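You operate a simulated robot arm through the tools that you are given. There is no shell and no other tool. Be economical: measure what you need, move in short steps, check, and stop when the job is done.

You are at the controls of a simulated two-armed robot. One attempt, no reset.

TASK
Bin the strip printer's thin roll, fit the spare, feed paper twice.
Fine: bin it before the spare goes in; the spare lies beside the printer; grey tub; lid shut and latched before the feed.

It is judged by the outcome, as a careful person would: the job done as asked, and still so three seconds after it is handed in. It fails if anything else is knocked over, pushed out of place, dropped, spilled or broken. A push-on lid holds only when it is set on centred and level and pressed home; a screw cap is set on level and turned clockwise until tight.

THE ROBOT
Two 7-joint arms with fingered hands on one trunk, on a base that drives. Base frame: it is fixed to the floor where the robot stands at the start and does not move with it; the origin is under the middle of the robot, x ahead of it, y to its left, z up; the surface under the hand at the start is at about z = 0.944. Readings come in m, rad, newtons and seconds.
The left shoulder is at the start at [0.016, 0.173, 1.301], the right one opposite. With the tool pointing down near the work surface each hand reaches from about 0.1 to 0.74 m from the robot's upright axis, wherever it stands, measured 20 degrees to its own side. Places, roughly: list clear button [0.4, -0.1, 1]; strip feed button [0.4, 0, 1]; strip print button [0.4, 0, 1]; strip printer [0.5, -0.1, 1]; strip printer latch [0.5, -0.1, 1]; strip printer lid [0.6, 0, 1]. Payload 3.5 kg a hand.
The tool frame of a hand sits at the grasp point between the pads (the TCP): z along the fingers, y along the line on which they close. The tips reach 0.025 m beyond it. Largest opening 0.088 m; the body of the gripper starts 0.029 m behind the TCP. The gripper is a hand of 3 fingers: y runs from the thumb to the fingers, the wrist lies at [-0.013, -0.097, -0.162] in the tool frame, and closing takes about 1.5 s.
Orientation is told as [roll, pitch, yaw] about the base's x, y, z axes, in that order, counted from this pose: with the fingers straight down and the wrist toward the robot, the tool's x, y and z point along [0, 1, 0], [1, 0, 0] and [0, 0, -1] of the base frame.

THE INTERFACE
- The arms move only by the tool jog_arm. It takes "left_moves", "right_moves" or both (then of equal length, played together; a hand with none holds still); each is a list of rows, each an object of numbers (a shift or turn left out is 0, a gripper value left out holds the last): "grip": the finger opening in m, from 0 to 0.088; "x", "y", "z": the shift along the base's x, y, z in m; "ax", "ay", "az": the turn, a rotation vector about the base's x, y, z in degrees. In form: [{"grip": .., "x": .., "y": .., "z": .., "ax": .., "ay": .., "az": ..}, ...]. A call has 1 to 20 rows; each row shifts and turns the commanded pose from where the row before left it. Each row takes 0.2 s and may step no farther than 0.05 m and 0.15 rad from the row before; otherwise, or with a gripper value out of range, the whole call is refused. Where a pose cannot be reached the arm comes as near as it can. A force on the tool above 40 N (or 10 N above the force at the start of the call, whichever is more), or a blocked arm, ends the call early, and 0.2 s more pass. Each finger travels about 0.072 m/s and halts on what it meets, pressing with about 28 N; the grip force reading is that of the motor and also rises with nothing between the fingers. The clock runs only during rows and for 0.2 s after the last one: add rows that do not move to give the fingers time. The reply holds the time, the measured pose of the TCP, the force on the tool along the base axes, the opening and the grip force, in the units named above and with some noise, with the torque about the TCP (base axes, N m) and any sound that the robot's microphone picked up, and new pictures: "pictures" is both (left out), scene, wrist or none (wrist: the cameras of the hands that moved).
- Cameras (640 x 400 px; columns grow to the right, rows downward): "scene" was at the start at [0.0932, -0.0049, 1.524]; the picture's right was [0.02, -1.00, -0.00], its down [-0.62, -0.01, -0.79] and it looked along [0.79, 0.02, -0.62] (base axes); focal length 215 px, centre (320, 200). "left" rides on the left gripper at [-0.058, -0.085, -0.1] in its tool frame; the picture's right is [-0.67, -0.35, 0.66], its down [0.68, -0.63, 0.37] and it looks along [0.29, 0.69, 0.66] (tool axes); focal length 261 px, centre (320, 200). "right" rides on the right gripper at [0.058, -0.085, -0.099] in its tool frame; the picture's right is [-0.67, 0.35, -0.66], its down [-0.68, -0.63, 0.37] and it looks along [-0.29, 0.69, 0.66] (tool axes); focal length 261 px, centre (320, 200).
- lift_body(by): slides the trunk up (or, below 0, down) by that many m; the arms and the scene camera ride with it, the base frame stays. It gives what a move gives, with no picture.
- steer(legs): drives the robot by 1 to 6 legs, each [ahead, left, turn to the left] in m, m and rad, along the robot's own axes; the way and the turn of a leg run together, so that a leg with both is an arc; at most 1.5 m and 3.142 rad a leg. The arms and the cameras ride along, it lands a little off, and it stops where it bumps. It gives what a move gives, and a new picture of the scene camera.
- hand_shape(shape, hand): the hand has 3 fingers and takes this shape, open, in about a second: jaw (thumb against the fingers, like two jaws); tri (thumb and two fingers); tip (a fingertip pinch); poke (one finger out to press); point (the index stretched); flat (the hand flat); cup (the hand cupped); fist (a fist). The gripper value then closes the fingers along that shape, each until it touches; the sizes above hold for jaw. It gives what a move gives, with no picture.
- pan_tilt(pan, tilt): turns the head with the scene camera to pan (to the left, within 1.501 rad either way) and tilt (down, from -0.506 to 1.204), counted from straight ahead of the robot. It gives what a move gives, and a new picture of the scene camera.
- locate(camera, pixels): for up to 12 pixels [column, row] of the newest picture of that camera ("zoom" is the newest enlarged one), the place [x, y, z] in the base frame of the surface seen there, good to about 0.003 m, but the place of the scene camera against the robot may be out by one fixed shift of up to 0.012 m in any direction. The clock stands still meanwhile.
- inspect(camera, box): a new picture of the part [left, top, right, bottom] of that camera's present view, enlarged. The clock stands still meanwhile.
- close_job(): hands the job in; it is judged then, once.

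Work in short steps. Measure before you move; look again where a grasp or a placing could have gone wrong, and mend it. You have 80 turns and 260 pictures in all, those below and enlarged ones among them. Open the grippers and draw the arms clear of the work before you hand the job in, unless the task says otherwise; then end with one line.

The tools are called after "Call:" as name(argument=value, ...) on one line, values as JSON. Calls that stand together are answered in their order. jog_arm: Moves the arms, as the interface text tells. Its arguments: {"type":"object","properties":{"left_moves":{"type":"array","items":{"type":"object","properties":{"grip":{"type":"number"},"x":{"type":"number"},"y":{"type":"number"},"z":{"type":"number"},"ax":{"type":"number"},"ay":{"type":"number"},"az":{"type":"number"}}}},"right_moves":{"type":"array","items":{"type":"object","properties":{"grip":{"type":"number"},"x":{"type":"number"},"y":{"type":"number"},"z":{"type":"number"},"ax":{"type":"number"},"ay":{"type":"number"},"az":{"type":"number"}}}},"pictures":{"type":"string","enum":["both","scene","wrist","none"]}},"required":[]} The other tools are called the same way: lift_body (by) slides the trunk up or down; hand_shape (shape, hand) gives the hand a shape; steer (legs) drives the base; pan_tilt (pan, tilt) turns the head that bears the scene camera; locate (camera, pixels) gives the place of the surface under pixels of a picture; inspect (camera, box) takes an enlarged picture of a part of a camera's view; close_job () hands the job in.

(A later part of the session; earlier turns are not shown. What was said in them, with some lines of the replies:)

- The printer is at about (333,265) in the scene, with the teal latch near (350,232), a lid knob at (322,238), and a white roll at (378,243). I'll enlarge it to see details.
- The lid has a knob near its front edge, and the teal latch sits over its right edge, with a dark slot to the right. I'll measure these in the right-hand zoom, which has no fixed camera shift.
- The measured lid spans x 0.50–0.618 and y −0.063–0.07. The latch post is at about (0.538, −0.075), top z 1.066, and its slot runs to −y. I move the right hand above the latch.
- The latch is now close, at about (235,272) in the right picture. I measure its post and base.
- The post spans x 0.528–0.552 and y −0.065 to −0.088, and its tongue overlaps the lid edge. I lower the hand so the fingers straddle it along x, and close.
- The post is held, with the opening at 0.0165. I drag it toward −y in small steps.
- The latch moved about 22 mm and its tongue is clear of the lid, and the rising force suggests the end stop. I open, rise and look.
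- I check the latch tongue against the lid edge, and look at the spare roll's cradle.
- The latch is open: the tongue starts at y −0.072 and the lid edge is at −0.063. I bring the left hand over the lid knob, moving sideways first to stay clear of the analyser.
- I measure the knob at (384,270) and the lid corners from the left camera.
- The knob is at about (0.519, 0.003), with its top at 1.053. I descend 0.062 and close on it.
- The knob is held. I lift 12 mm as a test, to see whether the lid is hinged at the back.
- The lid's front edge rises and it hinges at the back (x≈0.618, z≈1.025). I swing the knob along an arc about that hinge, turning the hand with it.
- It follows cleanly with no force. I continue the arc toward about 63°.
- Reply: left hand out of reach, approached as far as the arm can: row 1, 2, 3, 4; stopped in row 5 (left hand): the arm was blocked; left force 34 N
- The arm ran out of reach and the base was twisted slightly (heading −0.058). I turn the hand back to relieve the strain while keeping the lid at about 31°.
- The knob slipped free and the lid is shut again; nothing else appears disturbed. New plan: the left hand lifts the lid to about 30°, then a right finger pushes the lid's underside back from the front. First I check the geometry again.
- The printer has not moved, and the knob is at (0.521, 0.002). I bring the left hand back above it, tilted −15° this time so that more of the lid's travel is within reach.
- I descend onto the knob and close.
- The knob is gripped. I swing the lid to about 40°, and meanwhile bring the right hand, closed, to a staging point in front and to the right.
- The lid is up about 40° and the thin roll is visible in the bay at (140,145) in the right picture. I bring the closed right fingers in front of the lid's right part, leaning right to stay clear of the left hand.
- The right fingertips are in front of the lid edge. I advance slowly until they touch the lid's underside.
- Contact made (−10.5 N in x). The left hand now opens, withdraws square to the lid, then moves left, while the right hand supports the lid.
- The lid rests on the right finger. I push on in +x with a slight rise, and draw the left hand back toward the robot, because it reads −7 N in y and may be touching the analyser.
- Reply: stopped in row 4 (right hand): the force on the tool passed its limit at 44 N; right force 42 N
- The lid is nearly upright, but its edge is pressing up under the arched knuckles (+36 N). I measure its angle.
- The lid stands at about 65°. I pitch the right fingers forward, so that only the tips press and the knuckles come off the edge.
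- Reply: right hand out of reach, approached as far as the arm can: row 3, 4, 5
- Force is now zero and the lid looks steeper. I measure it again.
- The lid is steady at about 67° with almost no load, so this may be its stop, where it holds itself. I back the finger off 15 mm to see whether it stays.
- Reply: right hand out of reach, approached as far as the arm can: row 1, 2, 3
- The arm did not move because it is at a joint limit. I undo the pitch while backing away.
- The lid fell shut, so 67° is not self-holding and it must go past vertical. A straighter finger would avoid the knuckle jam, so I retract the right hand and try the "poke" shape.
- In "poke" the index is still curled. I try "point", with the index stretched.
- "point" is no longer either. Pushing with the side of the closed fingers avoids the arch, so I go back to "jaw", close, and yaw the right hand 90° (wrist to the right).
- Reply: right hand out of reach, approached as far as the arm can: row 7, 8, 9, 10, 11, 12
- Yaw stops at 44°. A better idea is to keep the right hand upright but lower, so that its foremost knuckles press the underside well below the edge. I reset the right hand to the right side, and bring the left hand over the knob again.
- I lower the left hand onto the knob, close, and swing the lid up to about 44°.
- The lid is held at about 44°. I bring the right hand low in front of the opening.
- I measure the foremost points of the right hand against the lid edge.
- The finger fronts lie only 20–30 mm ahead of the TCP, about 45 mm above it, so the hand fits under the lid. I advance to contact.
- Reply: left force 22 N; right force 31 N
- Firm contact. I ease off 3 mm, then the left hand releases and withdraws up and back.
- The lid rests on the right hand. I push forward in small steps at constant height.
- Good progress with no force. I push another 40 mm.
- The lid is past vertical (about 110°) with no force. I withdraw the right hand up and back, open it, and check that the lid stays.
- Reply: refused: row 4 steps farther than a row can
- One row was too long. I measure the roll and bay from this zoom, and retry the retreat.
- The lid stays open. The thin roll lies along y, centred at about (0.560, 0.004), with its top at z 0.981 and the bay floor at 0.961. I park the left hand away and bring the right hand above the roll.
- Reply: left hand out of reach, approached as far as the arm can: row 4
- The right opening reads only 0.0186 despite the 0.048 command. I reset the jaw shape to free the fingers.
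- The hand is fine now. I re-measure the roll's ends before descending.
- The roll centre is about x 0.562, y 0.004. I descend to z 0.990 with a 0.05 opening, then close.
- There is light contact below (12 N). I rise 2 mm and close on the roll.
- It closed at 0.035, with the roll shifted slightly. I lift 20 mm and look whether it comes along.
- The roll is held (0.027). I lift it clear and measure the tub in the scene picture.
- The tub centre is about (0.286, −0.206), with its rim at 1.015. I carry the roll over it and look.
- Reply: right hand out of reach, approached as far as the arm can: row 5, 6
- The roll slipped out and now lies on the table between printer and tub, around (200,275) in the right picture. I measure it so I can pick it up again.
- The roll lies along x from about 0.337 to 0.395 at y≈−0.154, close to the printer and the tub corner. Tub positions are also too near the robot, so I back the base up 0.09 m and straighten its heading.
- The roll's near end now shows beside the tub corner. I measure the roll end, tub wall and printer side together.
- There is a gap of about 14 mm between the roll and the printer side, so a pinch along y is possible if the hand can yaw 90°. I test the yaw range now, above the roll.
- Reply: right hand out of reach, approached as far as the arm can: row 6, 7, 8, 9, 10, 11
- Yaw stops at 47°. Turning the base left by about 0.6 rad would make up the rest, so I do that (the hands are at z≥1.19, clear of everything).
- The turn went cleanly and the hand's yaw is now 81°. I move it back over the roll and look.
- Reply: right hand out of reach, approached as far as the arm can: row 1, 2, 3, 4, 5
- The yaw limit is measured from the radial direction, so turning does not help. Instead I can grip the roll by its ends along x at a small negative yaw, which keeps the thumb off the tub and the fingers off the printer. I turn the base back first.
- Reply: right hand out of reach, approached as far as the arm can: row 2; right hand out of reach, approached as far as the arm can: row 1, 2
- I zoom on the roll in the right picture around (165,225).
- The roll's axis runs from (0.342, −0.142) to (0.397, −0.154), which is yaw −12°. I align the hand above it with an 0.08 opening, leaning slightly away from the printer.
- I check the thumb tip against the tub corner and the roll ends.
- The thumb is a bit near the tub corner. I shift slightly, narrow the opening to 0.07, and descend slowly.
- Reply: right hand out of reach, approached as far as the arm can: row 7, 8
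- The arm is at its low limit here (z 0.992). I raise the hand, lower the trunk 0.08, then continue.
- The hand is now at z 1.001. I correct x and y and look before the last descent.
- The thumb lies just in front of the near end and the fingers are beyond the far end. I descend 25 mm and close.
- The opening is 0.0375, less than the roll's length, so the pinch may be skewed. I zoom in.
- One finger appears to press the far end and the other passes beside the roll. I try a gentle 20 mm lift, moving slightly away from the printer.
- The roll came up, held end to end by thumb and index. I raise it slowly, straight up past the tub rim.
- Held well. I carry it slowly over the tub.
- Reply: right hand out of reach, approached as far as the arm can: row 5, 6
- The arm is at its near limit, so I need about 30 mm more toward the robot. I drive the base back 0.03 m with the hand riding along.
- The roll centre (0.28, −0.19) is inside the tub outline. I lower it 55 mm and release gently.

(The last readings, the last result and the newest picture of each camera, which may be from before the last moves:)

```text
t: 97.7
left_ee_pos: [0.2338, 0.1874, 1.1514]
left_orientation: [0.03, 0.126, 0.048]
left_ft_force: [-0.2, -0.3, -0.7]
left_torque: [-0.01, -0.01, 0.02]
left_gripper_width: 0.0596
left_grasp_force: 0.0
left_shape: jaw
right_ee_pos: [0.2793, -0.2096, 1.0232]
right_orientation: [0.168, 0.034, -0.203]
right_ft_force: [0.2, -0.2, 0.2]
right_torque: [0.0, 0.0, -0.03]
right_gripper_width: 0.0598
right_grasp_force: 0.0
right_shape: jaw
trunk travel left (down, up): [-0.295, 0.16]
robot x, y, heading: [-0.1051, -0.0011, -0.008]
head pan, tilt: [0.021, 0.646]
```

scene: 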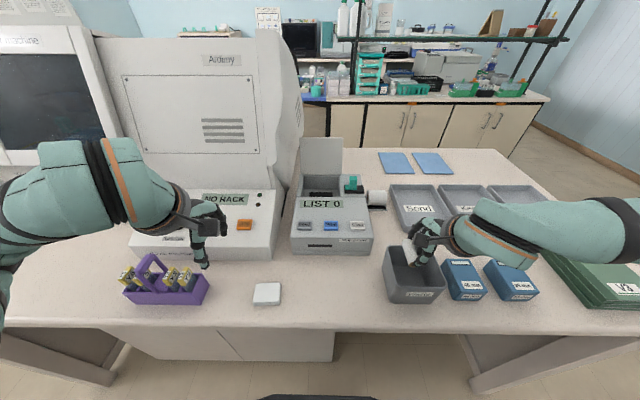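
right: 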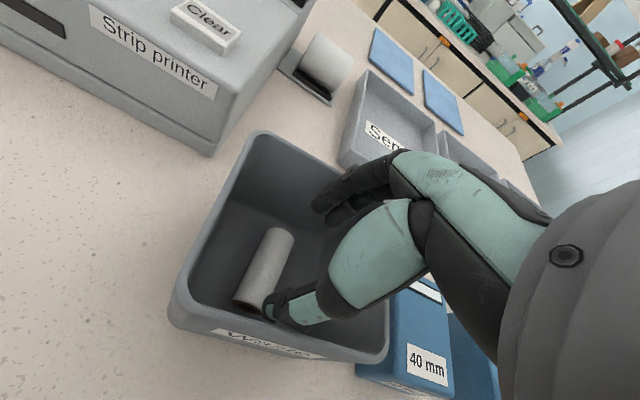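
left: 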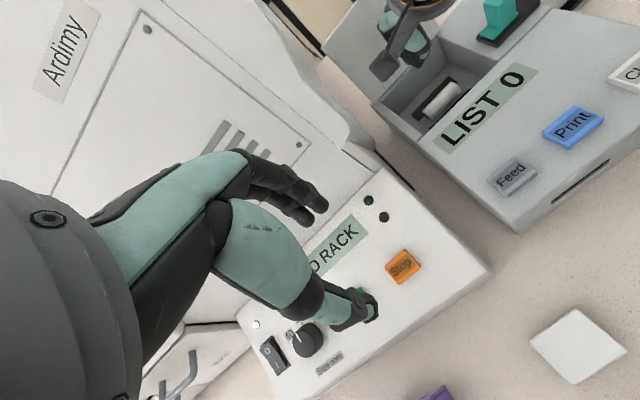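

The thin roll rests in the tub. I raise the hand, restore the trunk height, and drive forward again.

Call:
jog_arm(right_moves=[{"z": 0.03}, {"z": 0.04}, {"z": 0.04}, {"az": 6, "ax": -5}, {"az": 5.6, "ax": -4.7, "ay": -2, "grip": 0.088}, {}], pictures="none")

Call:
lift_body(by=0.08)

Call:
steer(legs=[[0.11, 0.0, 0.0]])

```text
t: 99.1
left_ee_pos: [0.2343, 0.1871, 1.1524]
left_orientation: [0.028, 0.125, 0.05]
left_ft_force: [0.6, -0.2, 0.0]
left_torque: [0.0, 0.0, -0.01]
left_gripper_width: 0.0595
left_grasp_force: 0.1
left_shape: jaw
right_ee_pos: [0.2791, -0.2111, 1.134]
right_orientation: [0.003, -0.017, -0.003]
right_ft_force: [-0.3, -0.1, 0.3]
right_torque: [-0.01, -0.01, -0.01]
right_gripper_width: 0.0876
right_grasp_force: 0.0
right_shape: jaw
trunk travel left (down, up): [-0.295, 0.16]
robot x, y, heading: [-0.106, 0.0004, -0.007]
head pan, tilt: [0.021, 0.646]
```

```text
t: 100.3
left_ee_pos: [0.2334, 0.1876, 1.2311]
left_orientation: [0.03, 0.125, 0.047]
left_ft_force: [-0.1, 0.2, -0.1]
left_torque: [-0.02, -0.03, 0.01]
left_gripper_width: 0.0597
left_grasp_force: 0.2
left_shape: jaw
right_ee_pos: [0.2773, -0.2105, 1.2135]
right_orientation: [0.001, -0.015, -0.004]
right_ft_force: [0.3, -0.1, 0.6]
right_torque: [-0.03, 0.0, -0.02]
right_gripper_width: 0.0878
right_grasp_force: 0.0
right_shape: jaw
trunk travel left (down, up): [-0.375, 0.08]
robot x, y, heading: [-0.1071, 0.003, -0.01]
head pan, tilt: [0.021, 0.646]
```

```text
t: 101.5
left_ee_pos: [0.3405, 0.1878, 1.2325]
left_orientation: [0.03, 0.123, 0.047]
left_ft_force: [-0.4, 0.9, 0.3]
left_torque: [-0.03, -0.01, 0.02]
left_gripper_width: 0.0596
left_grasp_force: 0.0
left_shape: jaw
right_ee_pos: [0.3867, -0.2126, 1.2141]
right_orientation: [0.004, -0.018, -0.004]
right_ft_force: [-0.6, 0.2, 0.3]
right_torque: [-0.01, -0.04, -0.04]
right_gripper_width: 0.0877
right_grasp_force: 0.1
right_shape: jaw
trunk travel left (down, up): [-0.375, 0.08]
robot x, y, heading: [0.008, -0.0029, -0.006]
head pan, tilt: [0.021, 0.646]
```

scene: 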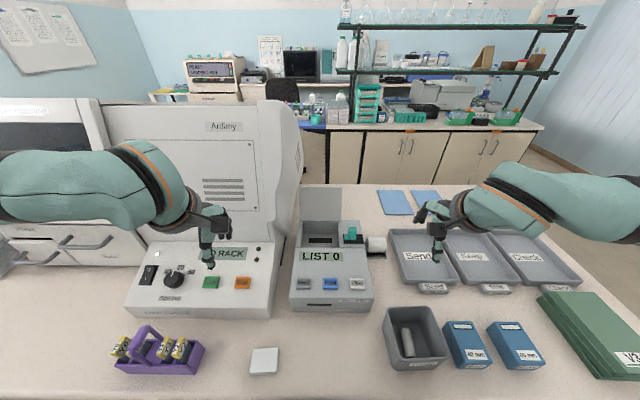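

The thin roll is in the tub at (407,340). Now I bring the right hand above the spare.

Call:
jog_arm(right_moves=[{"x": 0.034, "y": 0.0065, "z": -0.019}, {"x": 0.034, "y": 0.0065, "z": -0.019}, {"x": 0.034, "y": 0.0065, "z": -0.019}, {"x": 0.034, "y": 0.0065, "z": -0.019}, {"x": 0.034, "y": 0.0065, "z": -0.019, "ay": 1}, {}], pictures="wrist")

Call:
inspect(camera="right", box=[160, 200, 360, 370])

```text
t: 102.9
left_ee_pos: [0.3445, 0.1872, 1.2318]
left_orientation: [0.03, 0.125, 0.05]
left_ft_force: [-0.2, 0.2, 0.4]
left_torque: [-0.03, 0.0, 0.0]
left_gripper_width: 0.0597
left_grasp_force: 0.1
left_shape: jaw
right_ee_pos: [0.5601, -0.1781, 1.1178]
right_orientation: [0.003, 0.001, -0.002]
right_ft_force: [0.4, -0.9, 0.2]
right_torque: [-0.02, 0.0, 0.01]
right_gripper_width: 0.0876
right_grasp_force: 0.1
right_shape: jaw
trunk travel left (down, up): [-0.375, 0.08]
robot x, y, heading: [0.0052, 0.0011, -0.009]
head pan, tilt: [0.021, 0.646]
```

right: 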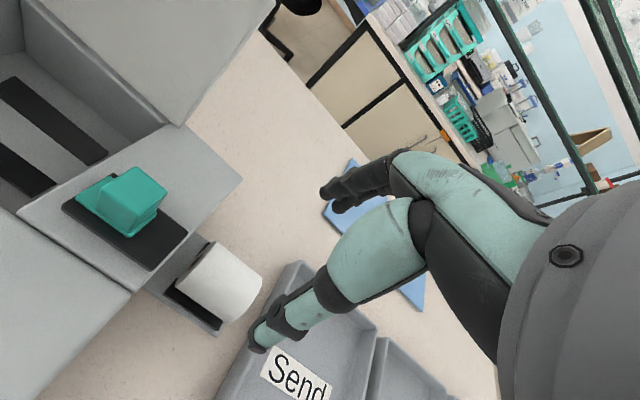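

```text
2.35 times, centred on (260, 285) of right
```

zoom: 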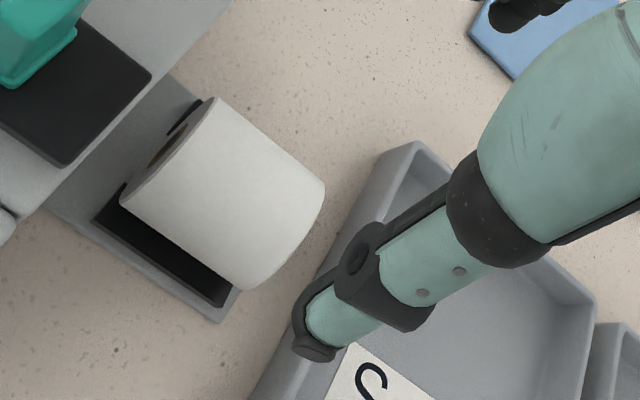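

Call:
locate(camera="zoom", pixels=[[215, 175], [150, 175], [300, 220], [210, 110], [320, 190], [250, 280], [130, 200], [165, 250], [215, 310], [315, 325], [385, 165]])

```text
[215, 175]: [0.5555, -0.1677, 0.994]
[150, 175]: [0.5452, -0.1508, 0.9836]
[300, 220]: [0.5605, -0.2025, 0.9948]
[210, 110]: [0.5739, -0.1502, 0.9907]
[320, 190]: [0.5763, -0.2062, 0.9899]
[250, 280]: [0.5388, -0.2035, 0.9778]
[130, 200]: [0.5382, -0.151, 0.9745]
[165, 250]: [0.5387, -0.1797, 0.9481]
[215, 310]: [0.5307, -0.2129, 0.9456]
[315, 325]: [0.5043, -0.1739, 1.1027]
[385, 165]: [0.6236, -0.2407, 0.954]
```

The spare is centred at about (0.559, −0.178), radius ~0.023, top z 0.995. I descend to z 0.985 and close.

Call:
jog_arm(right_moves=[{"z": -0.035, "x": -0.001}, {"z": -0.035}, {"z": -0.03}, {"z": -0.02}, {"z": -0.012}, {}, {"grip": 0.0}, {}, {}, {}, {}], pictures="wrist")

```text
t: 105.3
left_ee_pos: [0.3458, 0.1875, 1.233]
left_orientation: [0.03, 0.125, 0.047]
left_ft_force: [-0.6, 0.3, 0.1]
left_torque: [0.01, -0.01, -0.01]
left_gripper_width: 0.0594
left_grasp_force: 0.1
left_shape: jaw
right_ee_pos: [0.5588, -0.1791, 0.9862]
right_orientation: [0.003, 0.002, -0.003]
right_ft_force: [-0.4, 0.3, -0.4]
right_torque: [-0.07, 0.0, -0.02]
right_gripper_width: 0.043
right_grasp_force: 28.4
right_shape: jaw
trunk travel left (down, up): [-0.375, 0.08]
robot x, y, heading: [0.0091, -0.0012, -0.006]
head pan, tilt: [0.021, 0.646]
```

right: 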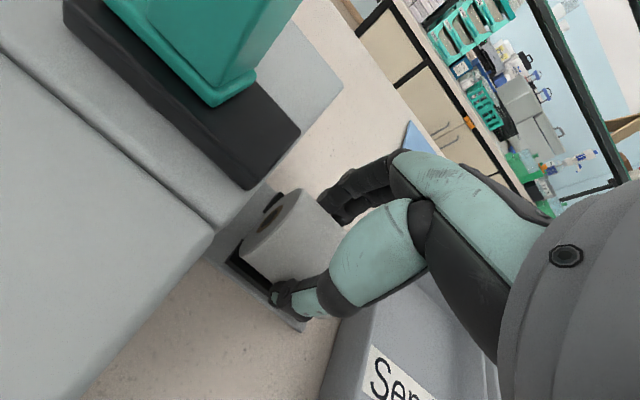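

The spare is held (0.043). I lift it straight up slowly and look.

Call:
jog_arm(right_moves=[{"z": 0.006}, {"z": 0.012}, {"z": 0.015}, {"z": 0.018}, {"z": 0.018}, {"z": 0.018}, {"z": 0.018}, {"z": 0.018}, {"z": 0.015}, {"z": 0.008}, {}])

```text
t: 107.7
left_ee_pos: [0.3438, 0.1878, 1.2322]
left_orientation: [0.03, 0.125, 0.049]
left_ft_force: [-0.5, 0.3, 0.2]
left_torque: [0.0, 0.05, 0.0]
left_gripper_width: 0.0595
left_grasp_force: 0.1
left_shape: jaw
right_ee_pos: [0.5575, -0.1791, 1.1329]
right_orientation: [0.005, 0.0, -0.005]
right_ft_force: [-0.9, -0.1, -0.5]
right_torque: [0.01, -0.03, -0.02]
right_gripper_width: 0.0432
right_grasp_force: 27.8
right_shape: jaw
trunk travel left (down, up): [-0.375, 0.08]
robot x, y, heading: [0.0034, -0.0008, -0.008]
head pan, tilt: [0.021, 0.646]
```

scene: 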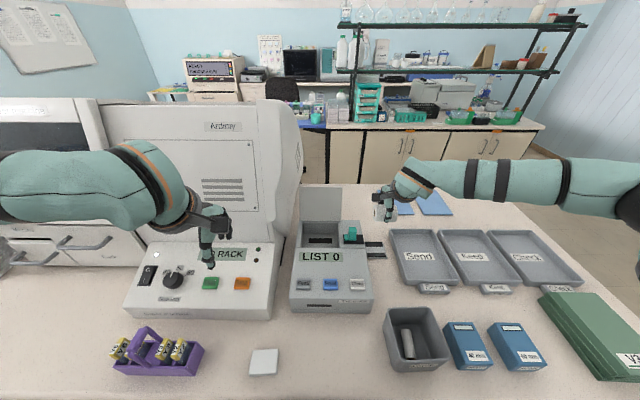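
right: 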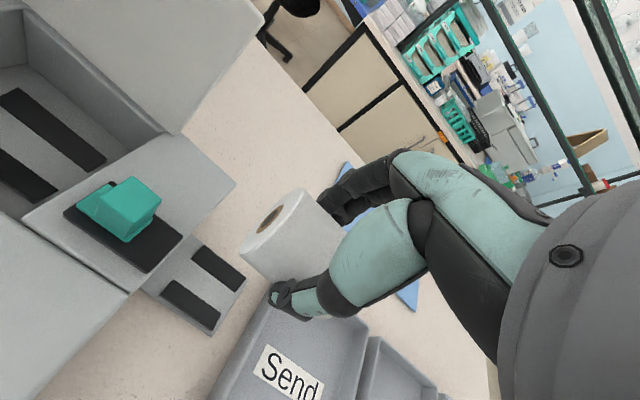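

The spare is held well and its cradle is empty. I carry it over to the bay at y≈0.003, gently.

Call:
jog_arm(right_moves=[{"y": 0.008}, {"y": 0.014}, {"y": 0.018}, {"y": 0.02}, {"y": 0.02}, {"y": 0.02}, {"y": 0.02}, {"y": 0.02, "x": 0.002}, {"y": 0.018, "x": 0.002}, {"y": 0.014}, {"y": 0.01}, {}])

```text
t: 110.3
left_ee_pos: [0.3441, 0.1878, 1.231]
left_orientation: [0.03, 0.126, 0.049]
left_ft_force: [-0.3, -0.2, -0.3]
left_torque: [0.01, 0.03, 0.05]
left_gripper_width: 0.0596
left_grasp_force: 0.1
left_shape: jaw
right_ee_pos: [0.5618, 0.004, 1.1339]
right_orientation: [0.003, 0.003, -0.004]
right_ft_force: [0.0, 0.8, -0.5]
right_torque: [-0.03, 0.0, -0.01]
right_gripper_width: 0.0432
right_grasp_force: 27.9
right_shape: jaw
trunk travel left (down, up): [-0.375, 0.08]
robot x, y, heading: [0.0047, -0.0035, -0.009]
head pan, tilt: [0.021, 0.646]
5 turns are left
```

scene: 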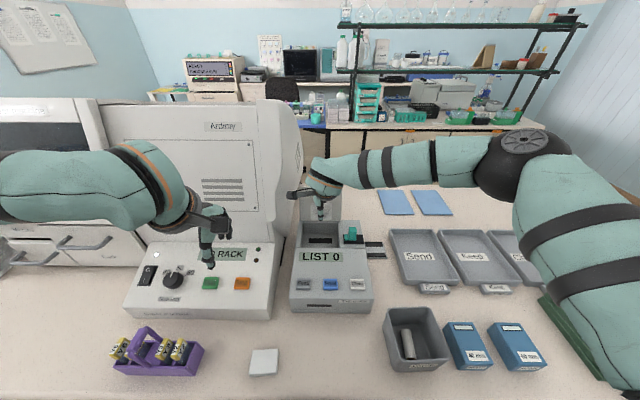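
right: 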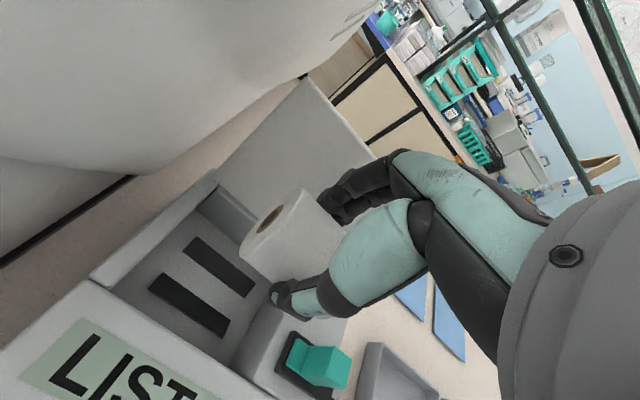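

Only 5 turns remain, so each call must do more. I lower the spare onto the bay's bars, release, rise, and put the closed fingers behind the open lid.

Call:
jog_arm(right_moves=[{"z": -0.04}, {"z": -0.04}, {"z": -0.03}, {"z": -0.014}, {"z": -0.006}, {}, {"grip": 0.068}, {}, {}, {"z": 0.03}, {"z": 0.045}, {"z": 0.048, "grip": 0.0}, {"z": 0.048}, {"z": 0.02, "y": -0.042}, {"x": 0.045}, {"x": 0.045}, {"x": 0.04}, {"z": -0.045}, {"z": -0.01}, {}], pictures="both")

```text
t: 114.5
left_ee_pos: [0.3449, 0.1875, 1.232]
left_orientation: [0.031, 0.125, 0.047]
left_ft_force: [0.2, 0.6, 0.2]
left_torque: [0.0, 0.03, 0.02]
left_gripper_width: 0.0596
left_grasp_force: 0.0
left_shape: jaw
right_ee_pos: [0.6934, -0.038, 1.1399]
right_orientation: [0.002, 0.003, -0.003]
right_ft_force: [0.4, -0.3, 1.1]
right_torque: [-0.03, -0.01, 0.03]
right_gripper_width: 0.0
right_grasp_force: 28.2
right_shape: jaw
trunk travel left (down, up): [-0.375, 0.08]
robot x, y, heading: [0.0016, -0.0019, -0.002]
head pan, tilt: [0.021, 0.646]
4 turns are left
```

scene: 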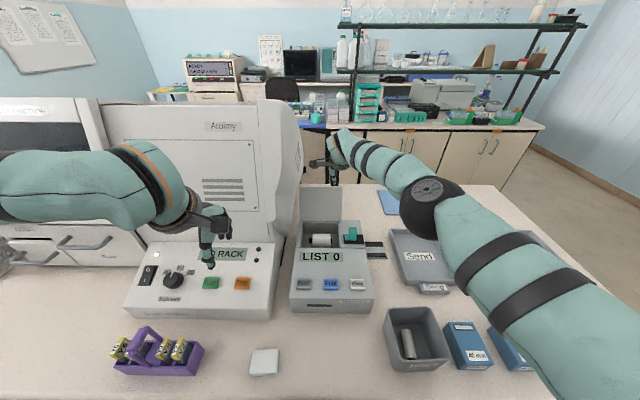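
right: 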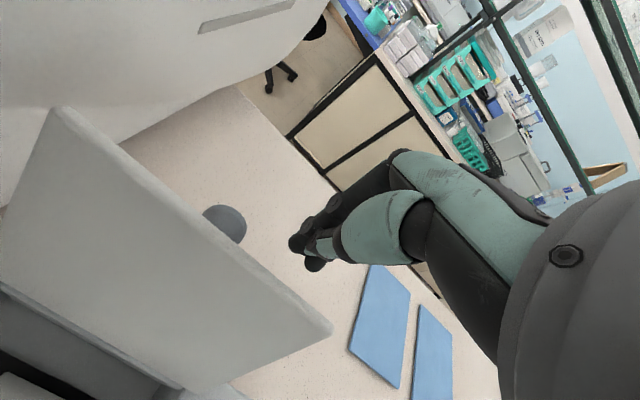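

The spare sits in the bay (320,240), and the fingers are behind the lid. I pull the lid shut, close on the latch post, and bring the left hand, closed, over the Feed button.

Call:
jog_arm(right_moves=[{"x": -0.03}, {"x": -0.03}, {"x": -0.03}, {"x": -0.028}, {}, {"grip": 0.06}, {"x": -0.018, "y": -0.03}, {"x": -0.018, "y": -0.03}, {}, {"z": -0.04}, {"z": -0.04}, {}, {"grip": 0.0}, {}, {}, {}, {}, {}], left_moves=[{}, {}, {}, {}, {"grip": 0.0}, {}, {}, {"x": 0.012, "y": -0.036, "ay": 7}, {"x": 0.012, "y": -0.036, "ay": 7}, {"x": 0.012, "y": -0.036, "ay": 3.8}, {"x": 0.011, "y": -0.036, "az": -2.7}, {"z": -0.041, "ax": -1.8}, {"z": -0.041}, {"z": -0.041}, {"z": -0.041}, {}, {}, {}], pictures="both")

```text
t: 118.3
left_ee_pos: [0.3918, 0.043, 1.0687]
left_orientation: [0.01, 0.437, -0.009]
left_ft_force: [0.2, -0.1, 0.0]
left_torque: [-0.03, -0.04, 0.02]
left_gripper_width: 0.0
left_grasp_force: 28.0
left_shape: jaw
right_ee_pos: [0.5385, -0.0974, 1.0587]
right_orientation: [0.003, 0.003, -0.003]
right_ft_force: [0.3, 1.6, -0.2]
right_torque: [-0.02, -0.1, -0.02]
right_gripper_width: 0.0162
right_grasp_force: 27.9
right_shape: jaw
trunk travel left (down, up): [-0.375, 0.08]
robot x, y, heading: [0.0029, -0.005, -0.006]
head pan, tilt: [0.021, 0.646]
3 turns are left
```

scene: 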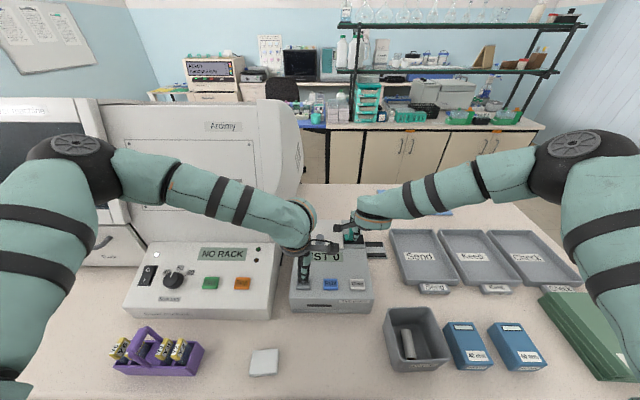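
right: 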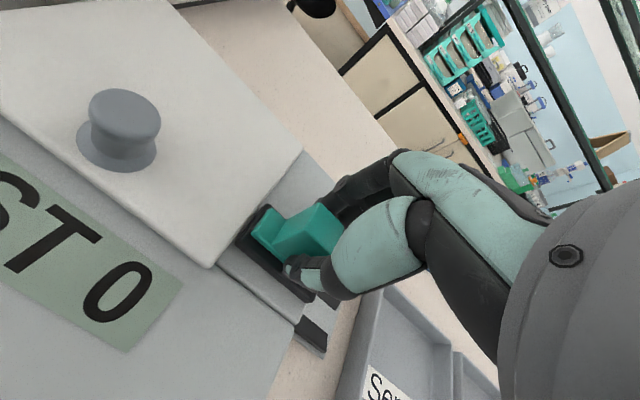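
left: 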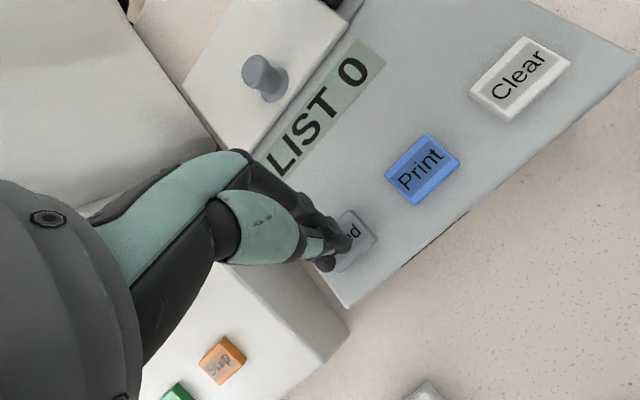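

The lid is down flush, the latch post is gripped (0.0162), and the left fingertips hover over Feed. I slide the latch home (+y), release and rise, then press Feed twice.

Call:
jog_arm(right_moves=[{"y": 0.008}, {"y": 0.008}, {"y": 0.007}, {}, {"grip": 0.06}, {}, {}, {"z": 0.04}, {"z": 0.04}, {}, {}, {}, {}, {}, {}, {}, {}, {}, {}, {}], left_moves=[{}, {}, {}, {}, {}, {}, {}, {"z": -0.0113}, {"z": -0.0114}, {}, {}, {"z": 0.0114}, {"z": 0.0113}, {}, {"z": -0.0113}, {"z": -0.0114}, {}, {}, {"z": 0.0114}, {"z": 0.0113}], pictures="both")

```text
t: 122.5
left_ee_pos: [0.3908, 0.0421, 1.0667]
left_orientation: [0.011, 0.436, -0.009]
left_ft_force: [-0.4, -0.2, 0.3]
left_torque: [0.04, 0.01, -0.02]
left_gripper_width: 0.0001
left_grasp_force: 28.1
left_shape: jaw
right_ee_pos: [0.5375, -0.0744, 1.1385]
right_orientation: [0.003, -0.001, -0.003]
right_ft_force: [0.8, -1.3, 0.6]
right_torque: [0.01, 0.0, 0.04]
right_gripper_width: 0.0599
right_grasp_force: 0.1
right_shape: jaw
trunk travel left (down, up): [-0.375, 0.08]
robot x, y, heading: [0.0058, -0.0022, -0.007]
head pan, tilt: [0.021, 0.646]
heard: click, click
2 turns are left
```

scene: 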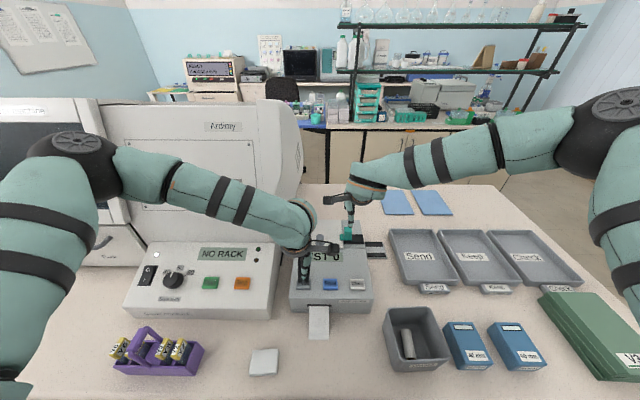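
right: 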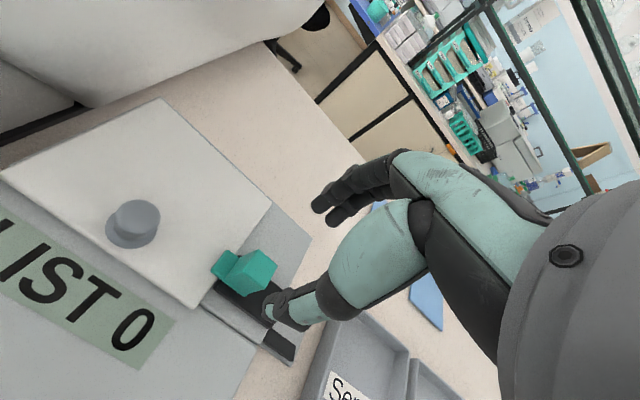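
left: 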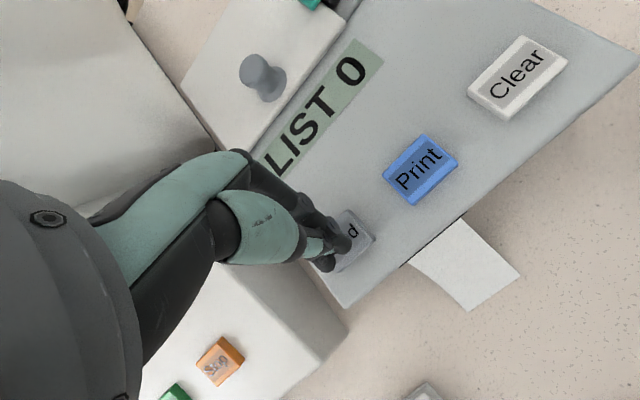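

The latch tongue is over the lid, two clicks were heard, and paper has come out at the front slot. I open both hands and draw the arms clear.

Call:
jog_arm(right_moves=[{"z": 0.045}, {"z": 0.045}, {"z": 0.03, "y": -0.03}, {"y": -0.04, "x": -0.02}, {"y": -0.04, "x": -0.02, "grip": 0.088}, {"y": -0.02}, {}, {}, {}], left_moves=[{"z": 0.045}, {"z": 0.045}, {"z": 0.045}, {"z": 0.03, "y": 0.02}, {"y": 0.04, "grip": 0.088}, {"y": 0.04}, {"y": 0.03}, {}, {}], pictures="scene")

```text
t: 124.5
left_ee_pos: [0.3912, 0.1732, 1.2329]
left_orientation: [0.013, 0.436, -0.009]
left_ft_force: [0.3, 0.0, -0.2]
left_torque: [0.01, -0.01, 0.03]
left_gripper_width: 0.0877
left_grasp_force: 0.1
left_shape: jaw
right_ee_pos: [0.4992, -0.2068, 1.2592]
right_orientation: [0.004, 0.001, -0.003]
right_ft_force: [-0.2, -0.9, -0.2]
right_torque: [-0.02, -0.01, -0.02]
right_gripper_width: 0.0874
right_grasp_force: 0.1
right_shape: jaw
trunk travel left (down, up): [-0.375, 0.08]
robot x, y, heading: [0.0055, 0.0012, -0.007]
head pan, tilt: [0.021, 0.646]
1 turns are left
```

scene: 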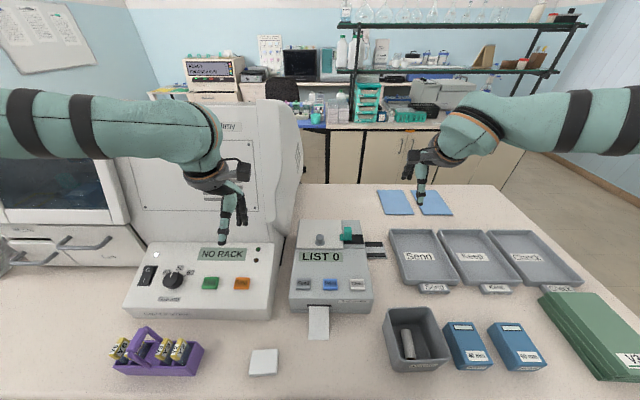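

The lid is shut and latched, paper has fed out, the thin roll is in the grey tub, and both arms are clear. I hand the job in.

Call:
close_job()

```text
The job is handed in.
```

The thin roll is in the grey tub, the spare is fitted, the lid is shut and latched, and I pressed Feed twice (two clicks heard, paper out); on its way to the tub the thin roll was dropped once onto the table, and I picked it up again.
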